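You operate a simulated robot arm through the tools that you are given. There is no shell and no other tool. Be economical: measure what you need, move in short steps, check, and stop when the job is done.

Carry out the task below with a simulated robot arm. There is one attempt and no reset: what you move stays moved.

TASK
Turn the star wheel on the drawer cabinet to 3 and lock it.
Fine: loosen the red star knob and pull the red pin; then push the pin in and tighten the knob.

It is judged by the outcome, as a careful person would: the job done as asked, and still so three seconds after it is handed in. It fails if anything else is knocked over, pushed out of place, dropped, spilled or broken.

THE ROBOT
A 7-joint arm with a two-finger parallel gripper, fixed in place. Base frame: the origin is at the foot of the arm, x ahead of it, y to its left, z up. Lengths are in mm, angles in degrees, forces in N, time in s.
With the tool pointing down near the work surface it reaches from about 300 to 700 mm from the base axis. Its first joint turns from -66.0 to 66.0 degrees. Payload 1.57 kg.
Tool frame: the origin (TCP) lies between the finger pads and is the grasp point; the fingertips stand 30 mm ahead of it; z points along the fingers, y is the line along which they close. The gripper opens to 110 mm. The fingers are 24 mm wide and 12 mm thick; the gripper's body (48 by 112 mm) begins 78 mm behind the TCP.
Orientation is told as [roll, pitch, yaw] about the base's x, y, z axes, in that order, counted from this pose: with the fingers straight down and closing along the base's y, the tool's x points along the base's -x, its y along +y and its z along -z.

THE INTERFACE
- The arm moves only by the tool arm_command. Its argument "commands" is a list of rows, each an object of numbers (a shift or turn left out is 0, a gripper value left out holds the last): "tx", "ty", "tz": the shift along the base's x, y, z in mm; "rx", "ry", "rz": the turn, a rotation vector about the base's x, y, z in degrees; "hand": the closure in counts, from 0 (fully open) to 255 (shut). In form: [{"tx": .., "ty": .., "tz": .., "rx": .., "ry": .., "rz": .., "hand": ..}, ...]. A call has 1 to 20 rows; each row is the pose to reach, as a shift and turn from the pose commanded when the call began. A row lasts 0.2 s, in which the tool goes at most 50 mm and 8.6 degrees; a call with a longer step from one row to the next is refused whole, and so is a gripper value outside its range. A pose out of reach is approached as far as the arm can. The call stops where the force on the tool passes 70 N (or 10 N more than at its start, if that is more) or the arm is blocked; 0.2 s more then pass. The fingers move at their own pace (about 108 mm/s each) and stop on an object; they squeeze with about 36 N. The grip force told is the motor's: it shows also when the fingers shut on nothing. Time passes only in rows, and 0.2 s behind the last, so rows that repeat a pose let the fingers close. It gives the time, the measured TCP pose, the force on the tool (base axes), the opening and the grip force at its end, in the units of the frame above (readings bear some noise).
- Cameras (640 x 400 px; columns grow to the right, rows downward): "scene" is fixed at [159.2, -385, 1412.4]; the picture's right is [0.82, -0.58, 0.00], its down [-0.23, -0.33, -0.91] and it looks along [0.53, 0.75, -0.41] (base axes); focal length 318 px, centre (320, 200). "wrist" rides on the gripper at [-36, 0, -80] in the tool frame; the picture's right is [0.00, -1.00, 0.00], its down [0.97, 0.00, -0.24] and it looks along [0.24, 0.00, 0.97] (tool axes); focal length 218 px, centre (320, 200).
- snapshot(camera): a new picture of that camera. No time passes.
- locate(camera, pixels): for up to 12 pixels [column, row] of the newest picture of that camera ("zoom" is the newest enlarged one), the place [x, y, z] in the base frame of the surface seen there, good to about 3 mm, but the place of the scene camera against the robot may be out by one fixed shift of up to 12 mm in any direction. No time passes.
- close_up(camera, box): a new picture of the part [left, top, right, bottom] of that camera's present view, enlarged. No time passes.
- close_job(): hands the job in; it is judged then, once.

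Work in short steps. Measure before you move; look again where a grasp or a placing could have gone wrong, and mend it. You have 80 turns and 54 pictures in all, the two below and enlarged ones among them. Open the gripper and draw the arm clear of the work before you hand the job in, unless the task says otherwise; then end with one line.

The tools are called as name(argument=value, ...) on one line, values as JSON. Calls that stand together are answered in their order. arm_command: Moves the arm, as the interface text tells. Its arguments: {"type":"object","properties":{"commands":{"type":"array","items":{"type":"object","properties":{"tx":{"type":"number"},"ty":{"type":"number"},"tz":{"type":"number"},"rx":{"type":"number"},"ry":{"type":"number"},"rz":{"type":"number"},"hand":{"type":"number"}}}}},"required":["commands"]} The other tools are called the same way: snapshot (camera) takes a picture; locate (camera, pixels) gives the place of the surface under pixels of a picture; close_up (camera, box) takes an enlarged picture of a part of a camera's view; close_job () hands the job in.

At the start:

```text
t: 0.0
tool_pos: [283.0, 202.9, 1187.3]
orientation: [0.0, 0.1, 0.0]
contact_force: [0.8, 0.7, 0.8]
opening: 110.1
grasp_force: 0.0
```

scene: 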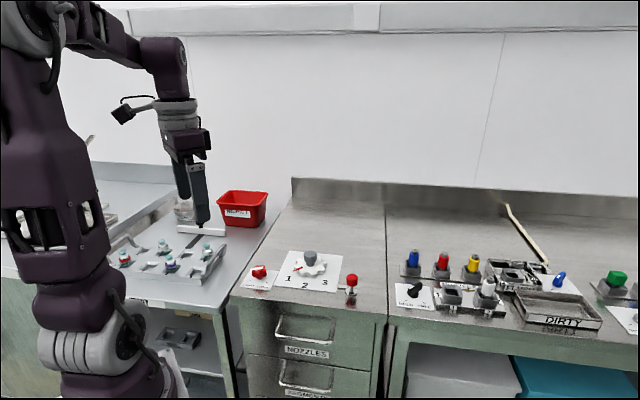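
wrist: 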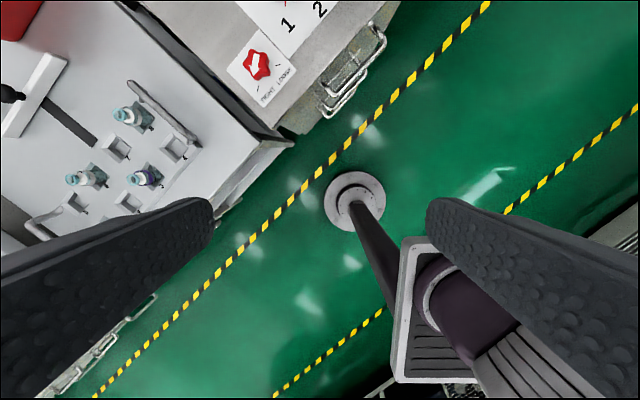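

The scene shows the star wheel at about (310,265), the red knob at (260,272) and the red pin at (351,283). I'll zoom in on them.

close_up(camera="scene", box=[230, 235, 380, 329])

```text
4.26 times, centred on (305, 282) of scene
```

zoom: 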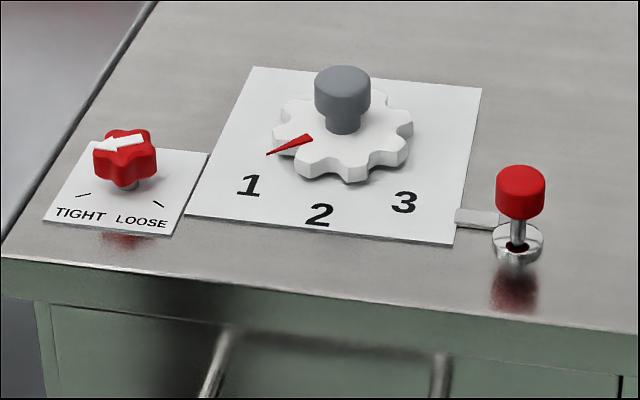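

locate(camera="zoom", pixels=[[126, 140], [105, 148], [126, 185], [342, 75], [342, 120], [290, 145], [250, 187], [320, 215], [405, 203], [520, 175], [517, 245], [480, 217]])

locate(camera="zoom", pixels=[[82, 194], [158, 203], [268, 154], [308, 136], [145, 139], [97, 147], [520, 210], [345, 172], [410, 130], [275, 130], [60, 210], [518, 225]])

```text
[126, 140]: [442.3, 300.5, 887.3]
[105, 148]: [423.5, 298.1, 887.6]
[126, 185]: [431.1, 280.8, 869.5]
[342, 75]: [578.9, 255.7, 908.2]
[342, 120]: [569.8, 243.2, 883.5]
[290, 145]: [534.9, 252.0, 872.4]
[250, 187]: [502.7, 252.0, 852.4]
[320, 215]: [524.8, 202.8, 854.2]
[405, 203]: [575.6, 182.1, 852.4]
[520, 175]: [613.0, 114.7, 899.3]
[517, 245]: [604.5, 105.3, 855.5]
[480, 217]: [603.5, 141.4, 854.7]
```

```text
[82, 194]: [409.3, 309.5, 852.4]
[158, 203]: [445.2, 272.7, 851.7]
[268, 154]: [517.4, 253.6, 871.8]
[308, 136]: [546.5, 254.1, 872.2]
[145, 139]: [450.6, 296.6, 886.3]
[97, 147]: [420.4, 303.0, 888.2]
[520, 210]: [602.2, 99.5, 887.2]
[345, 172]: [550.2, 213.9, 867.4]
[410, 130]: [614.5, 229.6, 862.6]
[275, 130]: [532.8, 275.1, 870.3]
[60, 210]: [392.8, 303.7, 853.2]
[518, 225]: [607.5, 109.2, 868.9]
```

I'll move the wrist camera above the fixture for a more accurate measurement.

arm_command(commands=[{"tx": 45, "tz": -10}, {"tx": 90, "tz": -20}, {"tx": 135, "tz": -30}, {"tx": 180, "tz": -40}, {"tx": 225, "tz": -50}, {"tx": 270, "tz": -60}, {"tx": 280, "tz": -67}, {"tx": 280, "tz": -67}])

snapshot(camera="wrist")

```text
t: 1.8
tool_pos: [563.1, 202.0, 1121.4]
orientation: [0.0, 0.0, 0.0]
contact_force: [0.3, -0.2, 0.1]
opening: 109.9
grasp_force: 0.0
```

```text
50 pictures are left
```

wrist: 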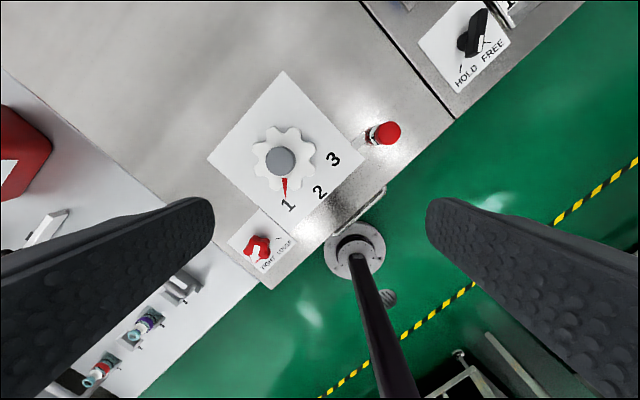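

close_up(camera="wrist", box=[200, 90, 420, 290])

```text
2.00 times, centred on (310, 190) of wrist
```

zoom: 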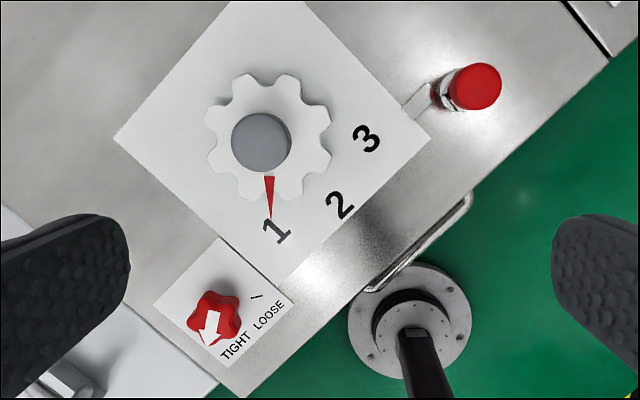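

locate(camera="zoom", pixels=[[217, 313], [209, 337], [216, 312], [257, 297], [260, 142], [270, 214], [270, 178], [275, 230], [340, 204], [367, 138], [476, 86], [437, 96]])

locate(camera="zoom", pixels=[[190, 310], [239, 308], [200, 336], [240, 295], [213, 294], [232, 142], [290, 142], [210, 158], [330, 133], [288, 80], [451, 86], [501, 80]])

```text
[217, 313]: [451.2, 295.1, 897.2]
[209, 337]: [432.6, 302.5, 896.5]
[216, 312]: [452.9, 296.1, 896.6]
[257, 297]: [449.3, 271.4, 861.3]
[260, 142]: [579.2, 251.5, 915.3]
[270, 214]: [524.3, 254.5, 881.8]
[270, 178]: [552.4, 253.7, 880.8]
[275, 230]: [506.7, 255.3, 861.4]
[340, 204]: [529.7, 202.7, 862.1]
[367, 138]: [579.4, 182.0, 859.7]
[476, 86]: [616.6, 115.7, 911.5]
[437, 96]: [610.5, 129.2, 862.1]
```

```text
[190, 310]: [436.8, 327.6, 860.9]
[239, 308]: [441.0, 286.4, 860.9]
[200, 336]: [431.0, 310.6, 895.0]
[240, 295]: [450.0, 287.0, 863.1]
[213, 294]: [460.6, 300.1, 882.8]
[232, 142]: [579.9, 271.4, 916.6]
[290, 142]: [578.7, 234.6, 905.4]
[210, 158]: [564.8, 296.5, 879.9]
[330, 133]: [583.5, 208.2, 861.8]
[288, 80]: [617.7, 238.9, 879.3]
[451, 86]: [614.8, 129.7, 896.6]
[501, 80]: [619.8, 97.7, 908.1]
```

Measured with the wrist camera: knob (443,298, top 897), hub (579,252, top 916), pin (616,114, top 911). The knob has to turn about +120° from TIGHT to LOOSE. I'll go above it with yaw −60.

arm_command(commands=[{"tx": -15, "ty": 12, "tz": -12, "rz": -7.5, "hand": 105}, {"tx": -30, "ty": 24, "tz": -25, "rz": -15}, {"tx": -45, "ty": 36, "tz": -38, "rz": -22.5}, {"tx": -60, "ty": 48, "tz": -50, "rz": -30}, {"tx": -75, "ty": 60, "tz": -62, "rz": -37.5}, {"tx": -90, "ty": 72, "tz": -75, "rz": -45}, {"tx": -105, "ty": 84, "tz": -90, "rz": -52.5}, {"tx": -120, "ty": 96, "tz": -110, "rz": -60}, {"tx": -120, "ty": 96, "tz": -130, "rz": -60}, {"tx": -120, "ty": 96, "tz": -130, "rz": -60}])

snapshot(camera="wrist")

```text
t: 4.0
tool_pos: [442.1, 299.0, 989.8]
orientation: [0.0, 0.1, -60.0]
contact_force: [-0.4, 0.2, -0.1]
opening: 64.8
grasp_force: 0.0
```

```text
48 pictures are left
```

wrist: 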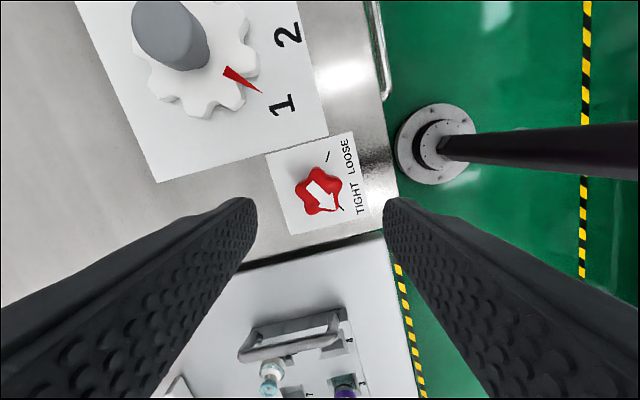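

The knob sits at (320,190), which is where the TCP should be. I'll descend and close on it.

arm_command(commands=[{"tz": -30}, {"tz": -60}, {"tz": -80}, {"tz": -89}, {"tz": -89}, {"tz": -89, "hand": 255}, {"tz": -89}, {"tz": -89}, {"tz": -89}])

close_up(camera="scene", box=[200, 225, 340, 313])

```text
t: 6.0
tool_pos: [442.8, 298.2, 901.6]
orientation: [-0.2, 0.0, -60.0]
contact_force: [-1.4, -1.4, -6.8]
opening: 38.0
grasp_force: 43.8
```

```text
4.55 times, centred on (270, 269) of scene
```

zoom: 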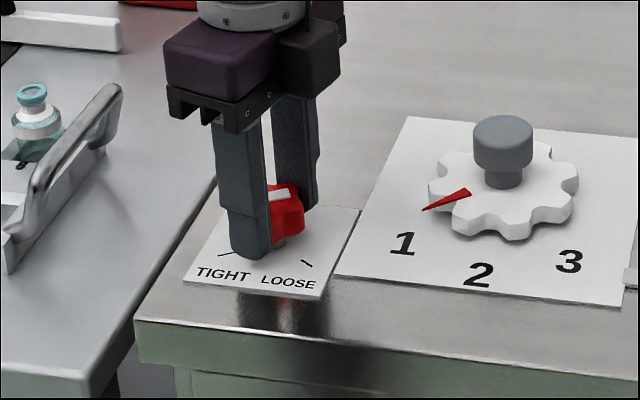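

Gripped at 38 mm. Now I'll turn +120° toward LOOSE in 8° steps.

arm_command(commands=[{"rz": 8}, {"rz": 16}, {"rz": 24}, {"rz": 32}, {"rz": 40}, {"rz": 48}, {"rz": 56}, {"rz": 64}, {"rz": 72}, {"rz": 80}, {"rz": 88}, {"rz": 96}, {"rz": 104}, {"rz": 112}, {"rz": 120}, {"rz": 120}])

close_up(camera="scene", box=[200, 225, 340, 313])

```text
t: 9.4
tool_pos: [444.0, 301.7, 902.6]
orientation: [0.1, -0.4, 60.2]
contact_force: [-1.1, 38.2, 5.0]
opening: 37.8
grasp_force: 44.1
```

```text
4.55 times, centred on (270, 269) of scene
```

zoom: 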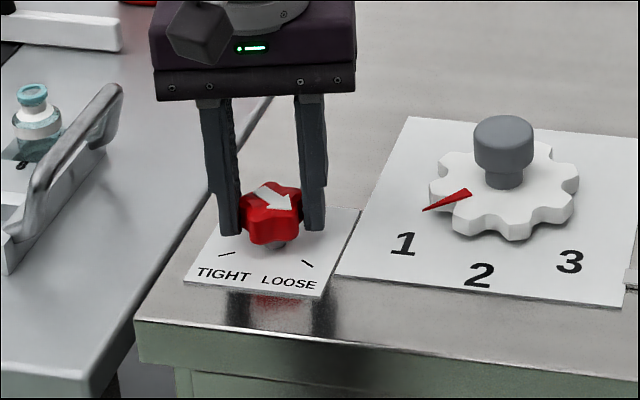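

The arrow now points toward LOOSE. I'll release, rise and check from above.

arm_command(commands=[{"hand": 105}, {"hand": 105}, {"tz": 30}, {"tz": 70}, {"tz": 110}, {"tz": 110}])

close_up(camera="scene", box=[220, 245, 320, 308])

snapshot(camera="wrist")

```text
t: 10.8
tool_pos: [442.3, 299.3, 1013.5]
orientation: [0.1, 0.0, 60.0]
contact_force: [0.1, 0.3, 0.2]
opening: 64.8
grasp_force: 0.0
```

```text
6.35 times, centred on (270, 276) of scene
```

zoom: 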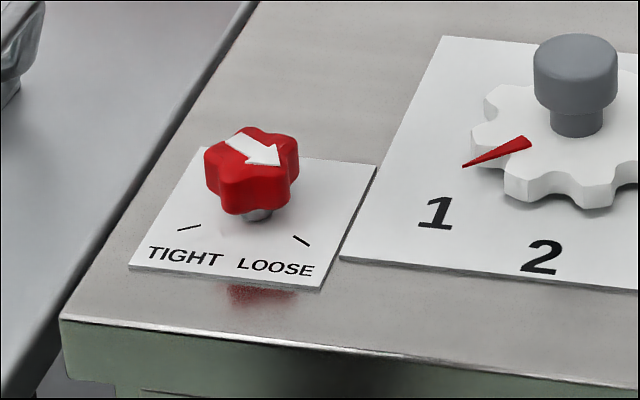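

```text
44 pictures are left
```

wrist: 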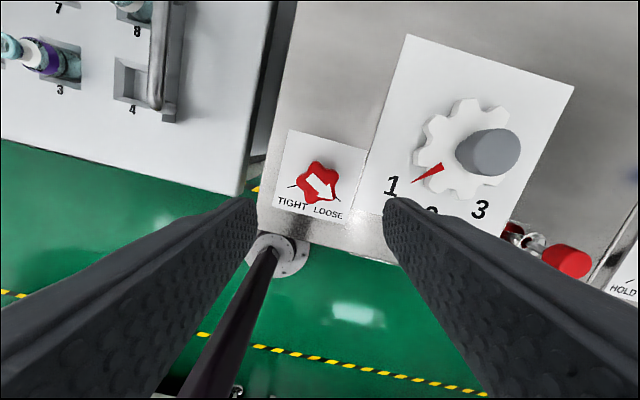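

close_up(camera="wrist", box=[260, 125, 380, 225])

```text
4.00 times, centred on (320, 175) of wrist
```

zoom: 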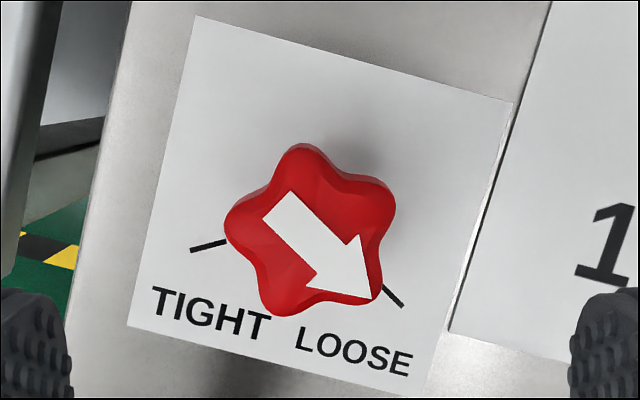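

Knob is on the LOOSE mark. Next I'll move over the red pin at about (616,114) with yaw 0.

arm_command(commands=[{"tx": 20, "ty": -22, "rz": -7.5}, {"tx": 43, "ty": -46, "rz": -15}, {"tx": 65, "ty": -69, "rz": -22.5}, {"tx": 87, "ty": -92, "rz": -30}, {"tx": 109, "ty": -115, "rz": -37.5}, {"tx": 131, "ty": -139, "rz": -45}, {"tx": 153, "ty": -162, "rz": -52.5}, {"tx": 174, "ty": -185, "rz": -60}, {"tx": 174, "ty": -185, "rz": -60}])

snapshot(camera="wrist")

close_up(camera="scene", box=[300, 250, 400, 313])

```text
t: 12.8
tool_pos: [616.9, 114.9, 1011.8]
orientation: [0.1, 0.1, -0.1]
contact_force: [-0.6, 0.5, -0.2]
opening: 64.7
grasp_force: 0.0
```

```text
42 pictures are left
```

wrist: 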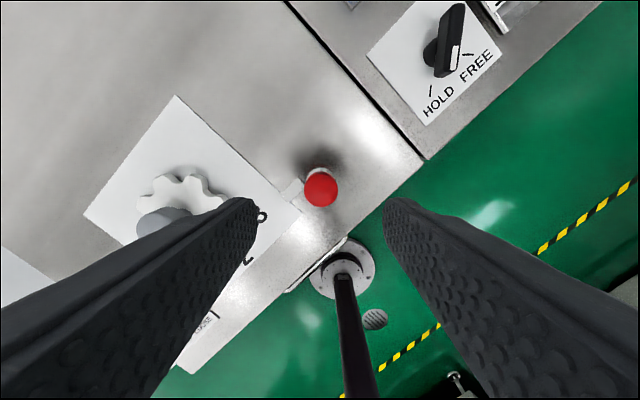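

```text
6.35 times, centred on (350, 282) of scene
```

zoom: 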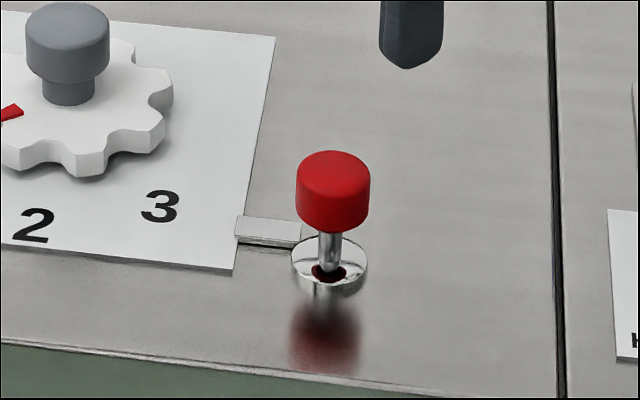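

The pin is centred under the TCP. Descend and grip it.

arm_command(commands=[{"tz": -35}, {"tz": -70}, {"tz": -95}, {"tz": -107}, {"tz": -107}, {"tz": -107, "hand": 255}, {"tz": -107}, {"tz": -107}, {"tz": -107}])

close_up(camera="scene", box=[300, 250, 400, 313])

```text
t: 14.8
tool_pos: [617.0, 112.7, 904.6]
orientation: [-0.1, -0.1, -0.1]
contact_force: [0.9, -7.3, -1.3]
opening: 29.4
grasp_force: 38.8
```

```text
6.35 times, centred on (350, 282) of scene
```

zoom: 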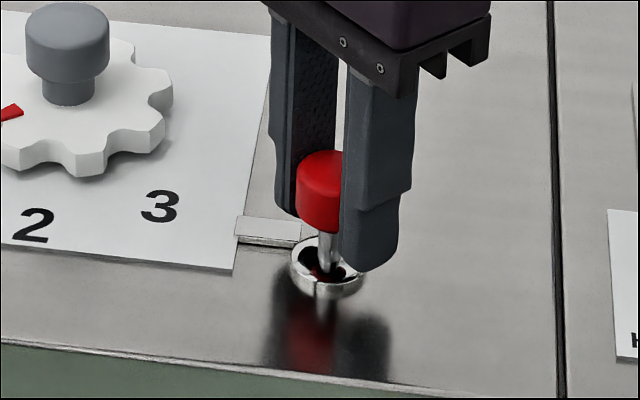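

Gripped at 29.4 mm. I'll pull up in small steps.

arm_command(commands=[{"tz": 3}, {"tz": 6}, {"tz": 9}, {"tz": 12}, {"tz": 12}])

close_up(camera="scene", box=[300, 250, 400, 313])

```text
t: 16.0
tool_pos: [616.5, 113.4, 917.1]
orientation: [-0.1, 0.0, -0.1]
contact_force: [5.0, -12.3, -1.3]
opening: 29.0
grasp_force: 39.1
```

```text
6.35 times, centred on (350, 282) of scene
```

zoom: 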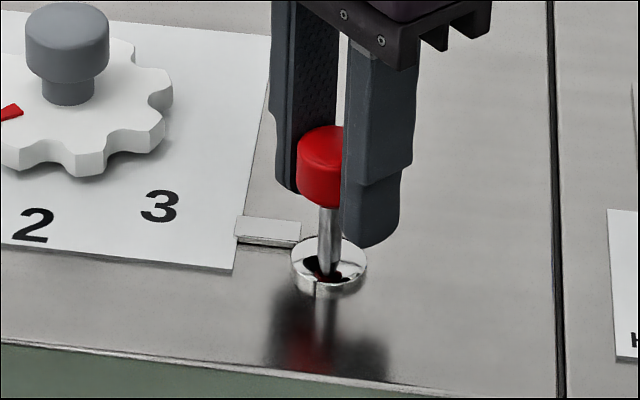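

The pin rises with almost no resistance. I'll keep going slowly until it meets its end stop.

arm_command(commands=[{"tz": 2}, {"tz": 4}, {"tz": 6}, {"tz": 8}, {"tz": 8}])

close_up(camera="scene", box=[300, 250, 400, 313])

```text
t: 17.2
tool_pos: [617.1, 113.6, 925.4]
orientation: [0.0, 0.0, 0.0]
contact_force: [7.4, -15.8, -3.5]
opening: 29.1
grasp_force: 38.7
```

```text
6.35 times, centred on (350, 282) of scene
```

zoom: 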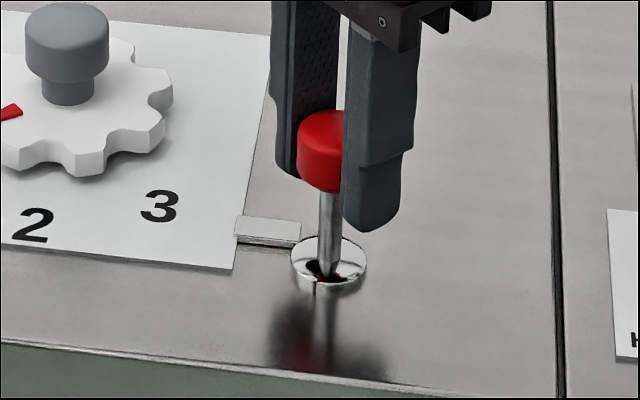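

arm_command(commands=[{"tz": 2}, {"tz": 4}, {"tz": 6}, {"tz": 6}])

close_up(camera="scene", box=[300, 250, 400, 313])

```text
t: 18.2
tool_pos: [616.0, 113.2, 930.0]
orientation: [-0.1, 0.3, -0.1]
contact_force: [-1.0, -17.6, -32.3]
opening: 29.3
grasp_force: 39.2
```

```text
6.35 times, centred on (350, 282) of scene
```

zoom: 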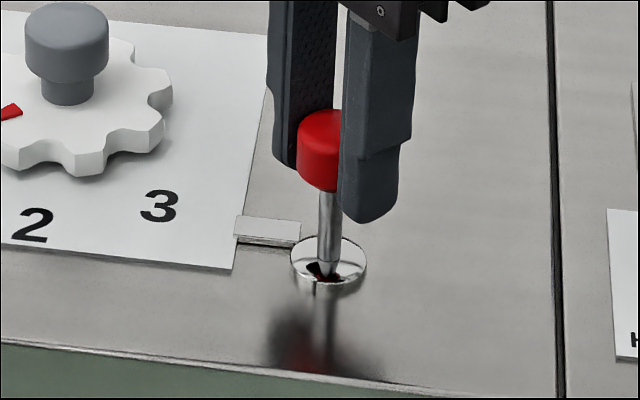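

The end stop is reached: −32 N after about 22 mm of travel. I'll release and check that the pin stays up.

arm_command(commands=[{"tz": -4}, {"tz": -4, "hand": 105}, {"tz": -4}, {"tz": -4}, {"tz": 30}, {"tz": 70}, {"tz": 80}, {"tz": 80}])

close_up(camera="scene", box=[270, 240, 400, 322])

```text
t: 20.0
tool_pos: [617.4, 115.1, 1011.7]
orientation: [-0.1, 0.0, 0.0]
contact_force: [0.0, 0.1, -0.4]
opening: 64.8
grasp_force: 0.0
```

```text
4.88 times, centred on (335, 281) of scene
```

zoom: 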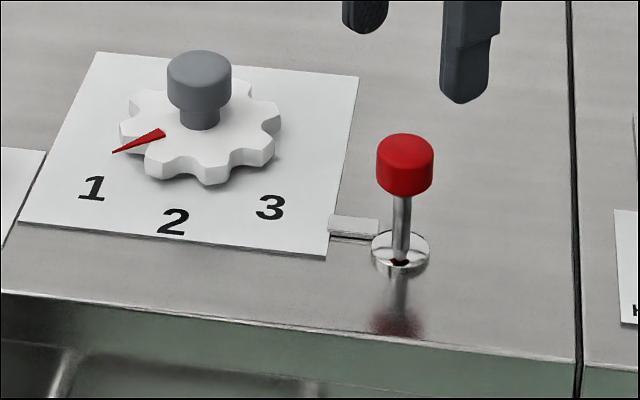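

The pin stays up. Next I'll move over the hub (579,252) with yaw −45.

arm_command(commands=[{"tx": -6, "ty": 23, "rz": -7.5}, {"tx": -13, "ty": 46, "rz": -15}, {"tx": -19, "ty": 69, "rz": -22.5}, {"tx": -25, "ty": 92, "rz": -30}, {"tx": -32, "ty": 115, "rz": -37.5}, {"tx": -38, "ty": 137, "rz": -45}, {"tx": -38, "ty": 137, "rz": -45}, {"tx": -38, "ty": 137, "rz": -45}])

snapshot(camera="wrist")

```text
t: 21.8
tool_pos: [580.0, 251.0, 1011.4]
orientation: [-0.1, 0.0, -45.1]
contact_force: [-0.4, 0.5, -0.1]
opening: 64.5
grasp_force: 0.0
```

```text
35 pictures are left
```

wrist: 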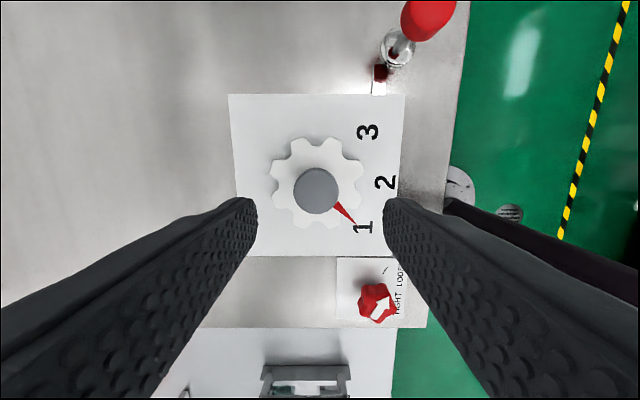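

The hub sits about 3 mm off along tool +y, so I'll correct that, descend and grip.

arm_command(commands=[{"tx": 2, "ty": 2, "tz": -35}, {"tx": 2, "ty": 2, "tz": -70}, {"tx": 2, "ty": 2, "tz": -88}, {"tx": 2, "ty": 2, "tz": -94}, {"tx": 2, "ty": 2, "tz": -94}, {"tx": 2, "ty": 2, "tz": -94, "hand": 255}, {"tx": 2, "ty": 2, "tz": -94}, {"tx": 2, "ty": 2, "tz": -94}, {"tx": 2, "ty": 2, "tz": -94}])

close_up(camera="scene", box=[250, 220, 380, 302])

```text
t: 23.8
tool_pos: [580.6, 251.8, 915.9]
orientation: [0.1, 0.1, -45.0]
contact_force: [5.8, 5.4, -7.9]
opening: 36.5
grasp_force: 43.0
```

```text
4.88 times, centred on (315, 261) of scene
```

zoom: 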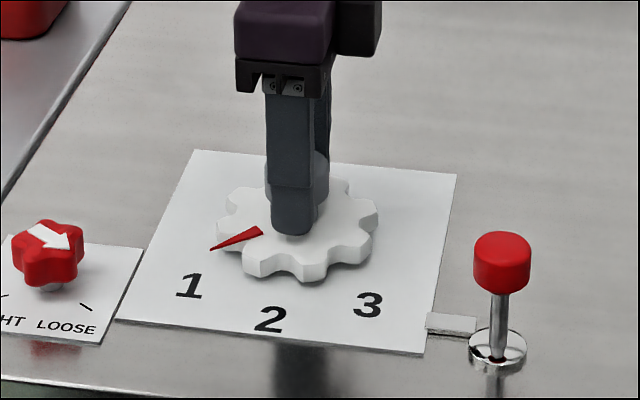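

Gripped at 36.5 mm. I'll turn +90°.

arm_command(commands=[{"tx": -1, "ty": -1, "rz": 7.5}, {"tx": -1, "ty": -1, "rz": 15}, {"tx": -1, "ty": -1, "rz": 22.5}, {"tx": -1, "ty": -1, "rz": 30}, {"tx": -1, "ty": -1, "rz": 37.5}, {"tx": -1, "ty": -1, "rz": 45}, {"tx": -1, "ty": -1, "rz": 52.5}, {"tx": -1, "ty": -1, "rz": 60}, {"tx": -1, "ty": -1, "rz": 67.5}, {"tx": -1, "ty": -1, "rz": 75}, {"tx": -1, "ty": -1, "rz": 82.5}, {"tx": -1, "ty": -1, "rz": 90}, {"tx": -1, "ty": -1, "rz": 90}])

close_up(camera="scene", box=[250, 220, 380, 302])

```text
t: 26.6
tool_pos: [580.8, 255.4, 916.5]
orientation: [0.2, -0.7, 45.2]
contact_force: [10.7, 44.3, 4.1]
opening: 36.6
grasp_force: 43.0
```

```text
4.88 times, centred on (315, 261) of scene
```

zoom: 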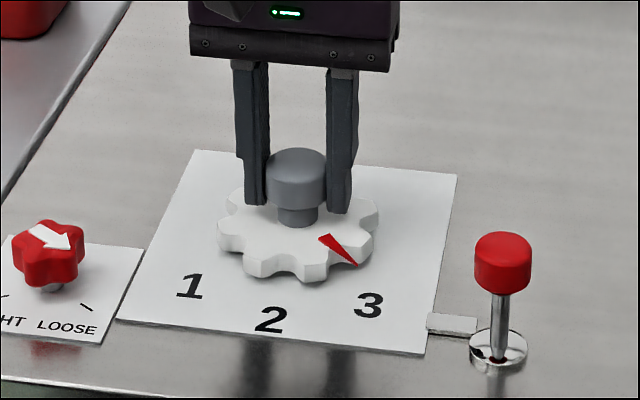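

Pointer now faces 3. I'll release, rise and check the alignment from above.

arm_command(commands=[{"ty": -2}, {"ty": -2, "hand": 105}, {"ty": -2}, {"ty": -2}, {"tz": 40}, {"tz": 80}, {"tz": 120}, {"tz": 150}, {"tz": 150}])

snapshot(camera="wrist")

close_up(camera="scene", box=[250, 220, 380, 302])

```text
t: 28.6
tool_pos: [580.5, 250.5, 1067.5]
orientation: [0.1, 0.0, 44.9]
contact_force: [0.4, -0.1, -0.5]
opening: 64.8
grasp_force: 0.1
```

```text
32 pictures are left
```

wrist: 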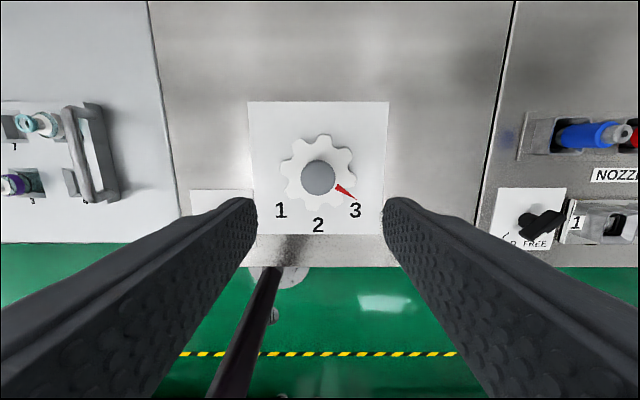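

```text
4.88 times, centred on (315, 261) of scene
```

zoom: 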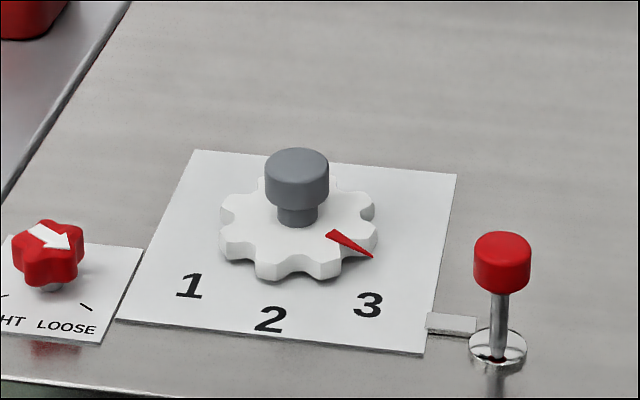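

close_up(camera="wrist", box=[240, 110, 400, 240])

```text
3.08 times, centred on (320, 175) of wrist
```

zoom: 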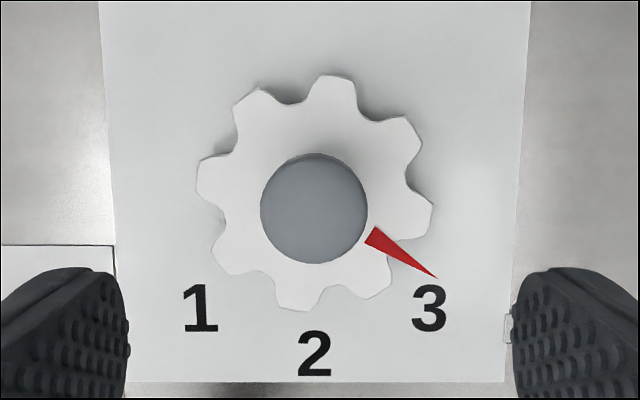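

locate(camera="zoom", pixels=[[436, 277], [371, 236], [428, 307], [200, 307], [314, 352], [335, 78], [290, 308], [430, 215], [198, 180], [314, 208], [265, 210], [364, 210]])

```text
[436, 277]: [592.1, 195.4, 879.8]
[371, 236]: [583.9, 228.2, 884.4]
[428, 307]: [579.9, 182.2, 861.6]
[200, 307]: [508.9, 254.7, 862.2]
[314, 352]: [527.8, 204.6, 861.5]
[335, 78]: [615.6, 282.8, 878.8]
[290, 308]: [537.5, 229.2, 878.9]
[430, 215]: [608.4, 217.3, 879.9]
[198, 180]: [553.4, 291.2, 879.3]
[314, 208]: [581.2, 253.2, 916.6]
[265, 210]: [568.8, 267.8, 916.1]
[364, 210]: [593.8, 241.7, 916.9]
```

The pointer ended about 12° past 3 (281.7° versus 270°) after the release. I'll re-centre on the hub at (581.7,253.5), grip it again and look at the forces.

arm_command(commands=[{"tx": 1, "ty": 3, "tz": -45}, {"tx": 1, "ty": 3, "tz": -90}, {"tx": 1, "ty": 3, "tz": -130}, {"tx": 1, "ty": 3, "tz": -150}, {"tx": 1, "ty": 3, "tz": -150}, {"tx": 1, "ty": 3, "tz": -150, "hand": 255}, {"tx": 1, "ty": 3, "tz": -150}, {"tx": 1, "ty": 3, "tz": -150}, {"tx": 1, "ty": 3, "tz": -150}])

close_up(camera="scene", box=[250, 220, 380, 302])

```text
t: 30.6
tool_pos: [580.0, 254.5, 915.9]
orientation: [0.0, 0.0, 45.0]
contact_force: [-4.5, 3.8, -7.9]
opening: 37.7
grasp_force: 43.6
```

```text
4.88 times, centred on (315, 261) of scene
```

zoom: 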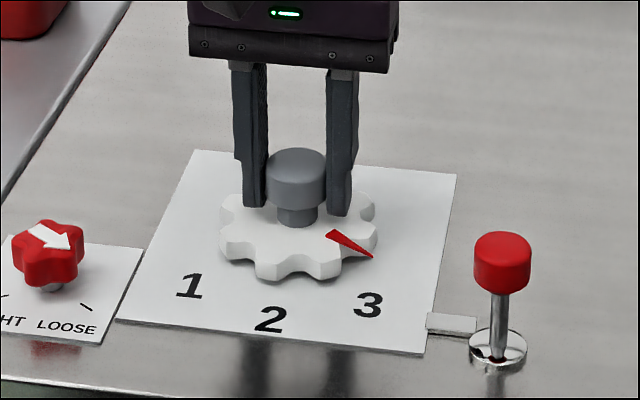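

The pointer is unchanged and the forces are low. I'll turn −12°.

arm_command(commands=[{"rz": -4}, {"rz": -8}, {"rz": -12}, {"rz": -12}])

close_up(camera="scene", box=[250, 220, 380, 302])

```text
t: 31.6
tool_pos: [580.9, 254.9, 917.1]
orientation: [-0.1, 0.1, 33.0]
contact_force: [-13.5, 0.5, -7.3]
opening: 37.7
grasp_force: 43.6
```

```text
4.88 times, centred on (315, 261) of scene
```

zoom: 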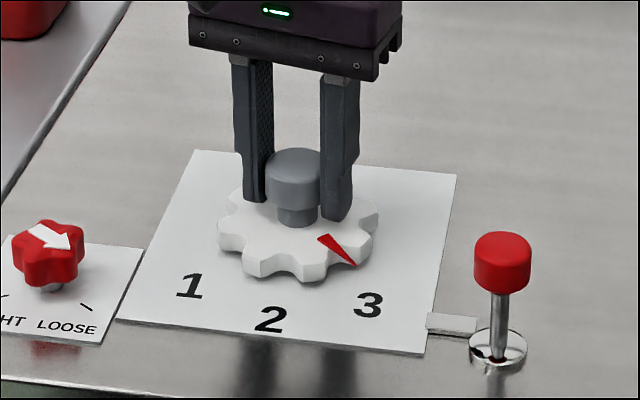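

The pointer tip is back at (357,265). Release gently and rise.

arm_command(commands=[{"tx": -1}, {"tx": -1, "hand": 150}, {"tx": -1, "hand": 130}, {"tx": -1, "hand": 105}, {"tx": -1, "tz": 40}, {"tx": -1, "tz": 80}, {"tx": -1, "tz": 120}, {"tx": -1, "tz": 150}, {"tx": -1, "tz": 150}])

close_up(camera="wrist", box=[240, 110, 400, 240])

close_up(camera="scene", box=[250, 220, 380, 302])

```text
t: 33.6
tool_pos: [579.5, 255.0, 1068.8]
orientation: [0.0, 0.0, 32.9]
contact_force: [0.6, 0.6, 0.4]
opening: 64.9
grasp_force: 0.1
```

```text
3.08 times, centred on (320, 175) of wrist
```

zoom: 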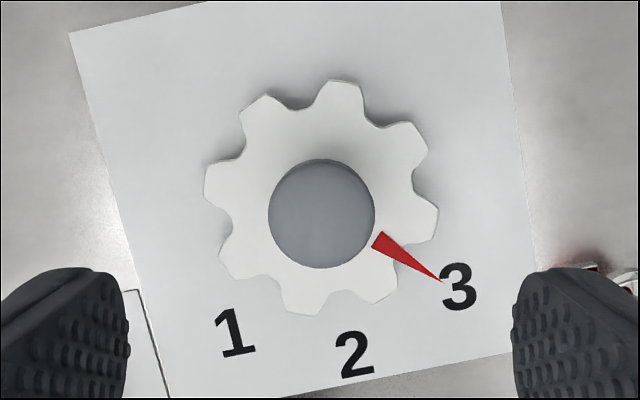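

```text
4.88 times, centred on (315, 261) of scene
```

zoom: 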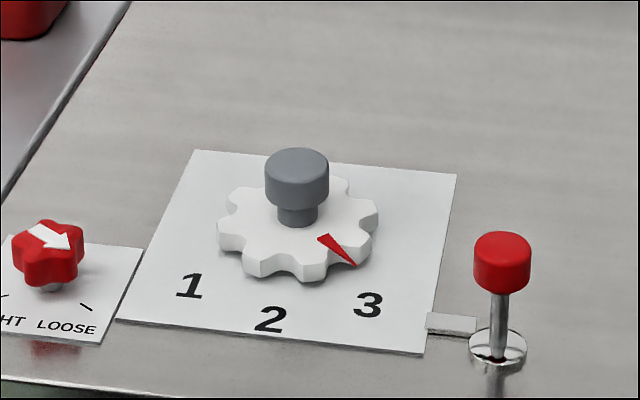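

locate(camera="zoom", pixels=[[357, 265], [322, 238], [368, 305], [297, 160]])

close_up(camera="wrist", box=[240, 110, 400, 240])

locate(camera="zoom", pixels=[[441, 281], [378, 240], [457, 287], [234, 332], [353, 354], [321, 213], [344, 83], [303, 313], [436, 222], [206, 184], [412, 126], [230, 272]])

```text
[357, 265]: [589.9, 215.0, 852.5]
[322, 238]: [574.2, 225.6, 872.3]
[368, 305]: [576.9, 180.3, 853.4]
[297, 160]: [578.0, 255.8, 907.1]
```

```text
3.08 times, centred on (320, 175) of wrist
```

zoom: 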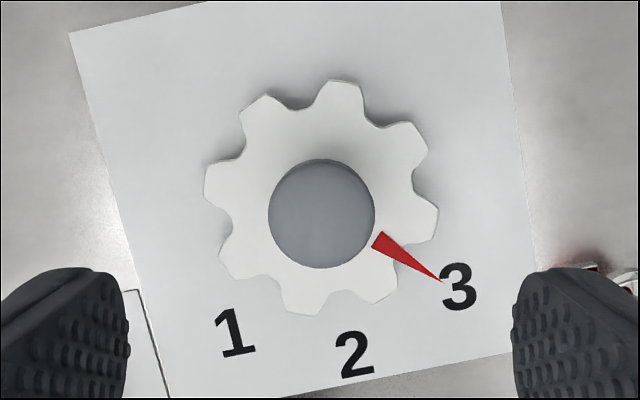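

```text
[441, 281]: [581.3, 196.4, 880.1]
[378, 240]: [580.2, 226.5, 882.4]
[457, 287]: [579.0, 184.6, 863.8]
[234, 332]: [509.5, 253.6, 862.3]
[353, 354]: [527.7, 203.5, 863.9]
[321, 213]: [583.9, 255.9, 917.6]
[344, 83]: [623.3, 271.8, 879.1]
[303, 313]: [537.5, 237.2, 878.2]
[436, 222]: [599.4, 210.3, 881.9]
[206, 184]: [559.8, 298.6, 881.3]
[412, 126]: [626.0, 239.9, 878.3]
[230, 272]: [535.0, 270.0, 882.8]
```

The pointer is at about 270.5°, in line with 3. Now to the pin: move above it, grip at its raised height (TCP about 926) and push it in.

arm_command(commands=[{"tx": 6, "ty": -24, "tz": -5, "rz": -5.5}, {"tx": 12, "ty": -48, "tz": -15, "rz": -11}, {"tx": 19, "ty": -72, "tz": -25, "rz": -16.5}, {"tx": 25, "ty": -96, "tz": -35, "rz": -22}, {"tx": 31, "ty": -120, "tz": -45, "rz": -27.5}, {"tx": 37, "ty": -141.5, "tz": -50, "rz": -33}, {"tx": 37, "ty": -141.5, "tz": -55, "rz": -33}, {"tx": 37, "ty": -141.5, "tz": -55, "rz": -33}])

snapshot(camera="wrist")

```text
t: 35.4
tool_pos: [616.3, 113.0, 1011.5]
orientation: [0.0, 0.0, 0.0]
contact_force: [-0.4, 0.2, 0.0]
opening: 64.9
grasp_force: 0.0
```

```text
24 pictures are left
```

wrist: 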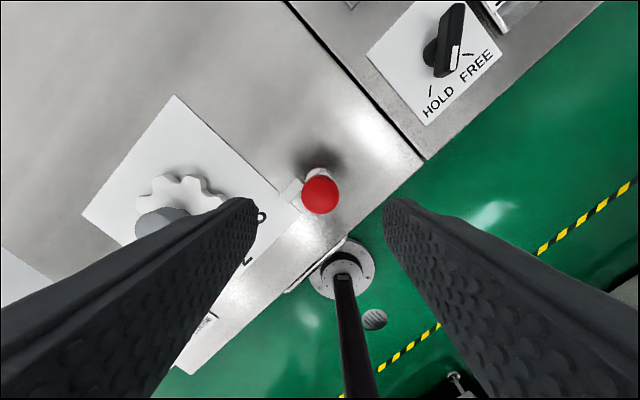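

The pin is centred at (320,194). I'll descend to 926, grip, then push down 22 mm.

arm_command(commands=[{"tz": -35}, {"tz": -65}, {"tz": -85}, {"tz": -85, "hand": 255}, {"tz": -85}, {"tz": -85}, {"tz": -85}, {"tz": -89}, {"tz": -93}, {"tz": -97}, {"tz": -101}, {"tz": -105}, {"tz": -107.5}, {"tz": -107.5}])

close_up(camera="scene", box=[270, 240, 400, 322])

```text
t: 38.4
tool_pos: [616.8, 112.2, 907.5]
orientation: [0.0, -0.2, 0.0]
contact_force: [-11.8, -3.1, 33.9]
opening: 29.2
grasp_force: 38.8
```

```text
4.88 times, centred on (335, 281) of scene
```

zoom: 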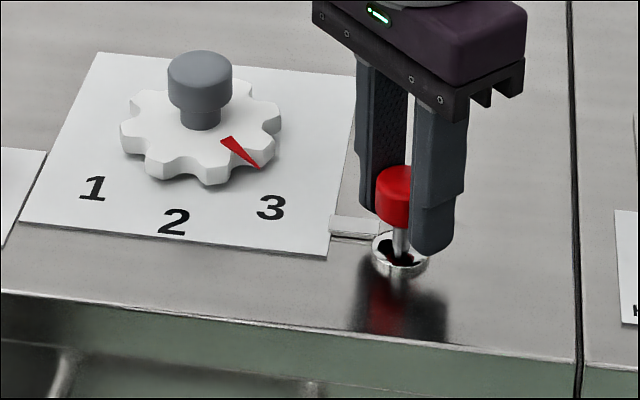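

A 34 N resistance at the bottom. I'll release, rise and compare the pin height with the original picture.

arm_command(commands=[{"tz": 1}, {"tz": 1, "hand": 105}, {"tz": 1}, {"tz": 1}, {"tz": 40}, {"tz": 80}, {"tz": 105}, {"tz": 105}])

close_up(camera="scene", box=[300, 250, 400, 313])

```text
t: 40.2
tool_pos: [617.5, 112.6, 1010.0]
orientation: [0.0, 0.0, 0.0]
contact_force: [1.0, -1.2, -0.3]
opening: 64.5
grasp_force: 0.2
```

```text
6.35 times, centred on (350, 282) of scene
```

zoom: 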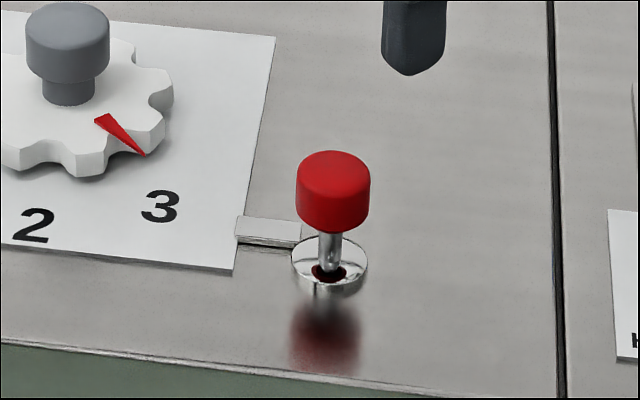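

The pin is back at its original height and the pointer is at 3. I'll return above the knob with yaw +60.

arm_command(commands=[{"tx": -20, "ty": 22, "rz": 7.5}, {"tx": -43, "ty": 46, "rz": 15}, {"tx": -65, "ty": 69, "rz": 22.5}, {"tx": -87, "ty": 92, "rz": 30}, {"tx": -109, "ty": 115, "rz": 37.5}, {"tx": -131, "ty": 139, "rz": 45}, {"tx": -153, "ty": 162, "rz": 52.5}, {"tx": -174, "ty": 185, "rz": 60}, {"tx": -174, "ty": 185, "rz": 60}])

snapshot(camera="wrist")

```text
t: 42.2
tool_pos: [442.9, 298.0, 1008.7]
orientation: [0.0, 0.0, 60.2]
contact_force: [0.6, 1.2, -0.2]
opening: 64.9
grasp_force: 0.0
```

```text
21 pictures are left
```

wrist: 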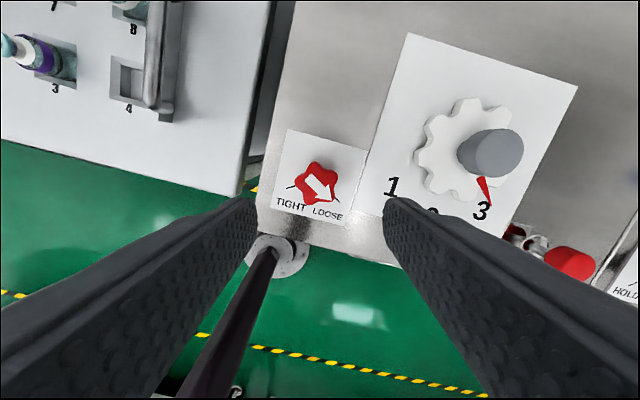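

arm_command(commands=[{"ty": 2, "tz": -35}, {"ty": 2, "tz": -70}, {"ty": 2, "tz": -95}, {"ty": 2, "tz": -108}, {"ty": 2, "tz": -108}, {"ty": 2, "tz": -108, "hand": 255}, {"ty": 2, "tz": -108}, {"ty": 2, "tz": -108}, {"ty": 2, "tz": -108}])

close_up(camera="scene", box=[200, 225, 340, 313])

```text
t: 44.2
tool_pos: [442.2, 301.3, 901.5]
orientation: [0.1, 0.0, 60.0]
contact_force: [-14.1, 8.2, -5.7]
opening: 37.9
grasp_force: 43.8
```

```text
4.55 times, centred on (270, 269) of scene
```

zoom: 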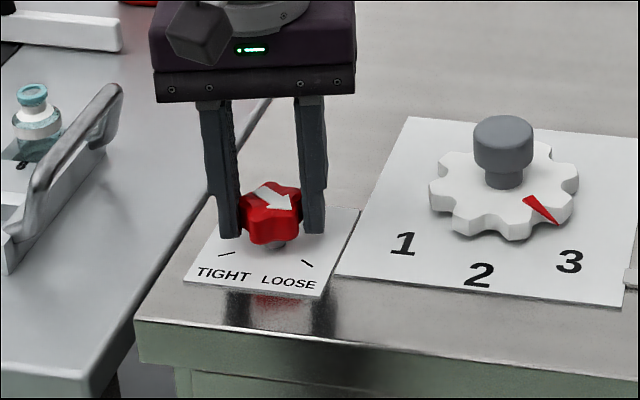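

Gripped at 37.9 mm. I'll turn −121° to TIGHT.

arm_command(commands=[{"rz": -8}, {"rz": -16}, {"rz": -24}, {"rz": -32}, {"rz": -40}, {"rz": -48}, {"rz": -56}, {"rz": -64}, {"rz": -72}, {"rz": -80}, {"rz": -88}, {"rz": -96}, {"rz": -104}, {"rz": -112}, {"rz": -118}, {"rz": -121}, {"rz": -121}])

close_up(camera="scene", box=[200, 225, 340, 313])

```text
t: 47.8
tool_pos: [442.1, 299.7, 901.7]
orientation: [-0.1, 0.0, -61.0]
contact_force: [-17.7, 2.8, -10.1]
opening: 37.9
grasp_force: 44.1
```

```text
4.55 times, centred on (270, 269) of scene
```

zoom: 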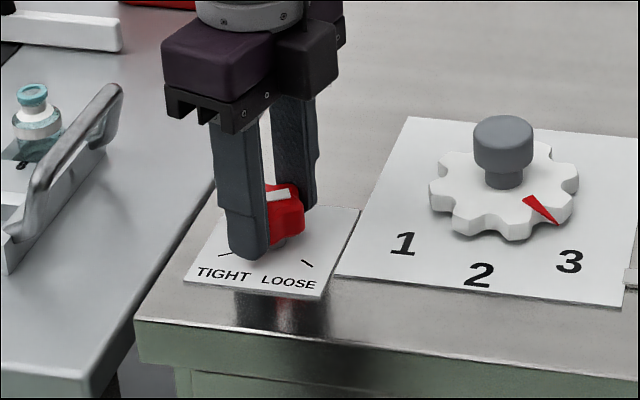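

Release slowly, rise and check.

arm_command(commands=[{"tx": -1}, {"tx": -1, "hand": 150}, {"tx": -1, "hand": 130}, {"tx": -1, "hand": 105}, {"tx": -1, "hand": 105}, {"tx": -1, "tz": 40}, {"tx": -1, "tz": 80}, {"tx": -1, "tz": 120}, {"tx": -1, "tz": 160}, {"tx": -1, "tz": 200}, {"tx": -1, "tz": 200}])

close_up(camera="wrist", box=[250, 80, 410, 240])

close_up(camera="scene", box=[230, 235, 380, 329])

```text
t: 50.2
tool_pos: [442.0, 300.6, 1101.1]
orientation: [0.1, 0.0, -61.0]
contact_force: [-0.9, -0.2, 0.1]
opening: 64.8
grasp_force: 0.0
```

```text
2.50 times, centred on (330, 160) of wrist
```

zoom: 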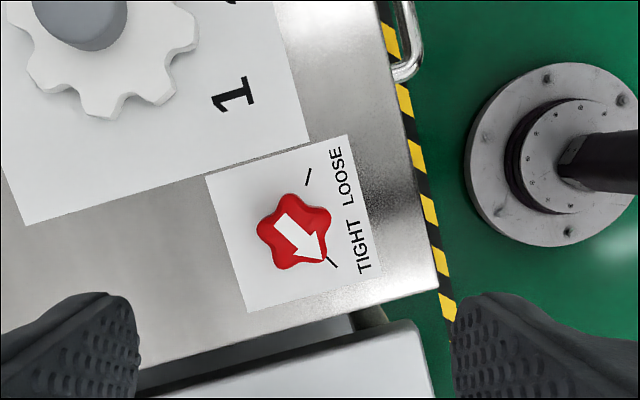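

```text
4.26 times, centred on (305, 282) of scene
```

zoom: 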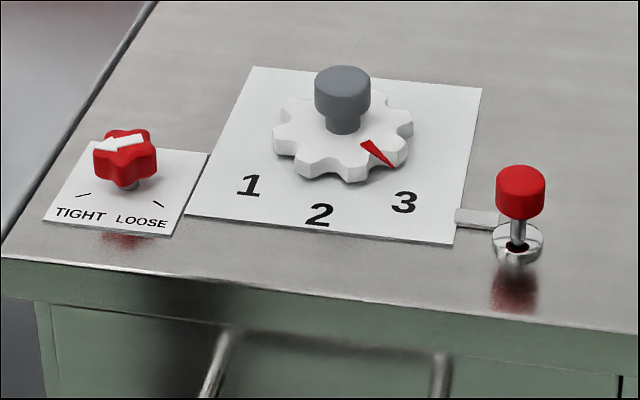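

The knob is on TIGHT exactly as at the start, the pin is in and the pointer is at 3. I'll open fully, draw back and hand it in.

arm_command(commands=[{"tx": -20, "tz": 30, "hand": 0}, {"tx": -50, "tz": 60}, {"tx": -80, "tz": 80}, {"tx": -80, "tz": 80}])

close_job()

```text
t: 51.2
tool_pos: [362.2, 299.2, 1183.0]
orientation: [0.0, 0.0, -61.1]
contact_force: [-0.7, 0.0, -0.2]
opening: 110.1
grasp_force: 0.1
```

```text
The job is handed in.
```

The star wheel is set to 3 (pointer within about 2° of the mark), the red pin is pushed fully in, the red knob is tightened to TIGHT, and the job is handed in.
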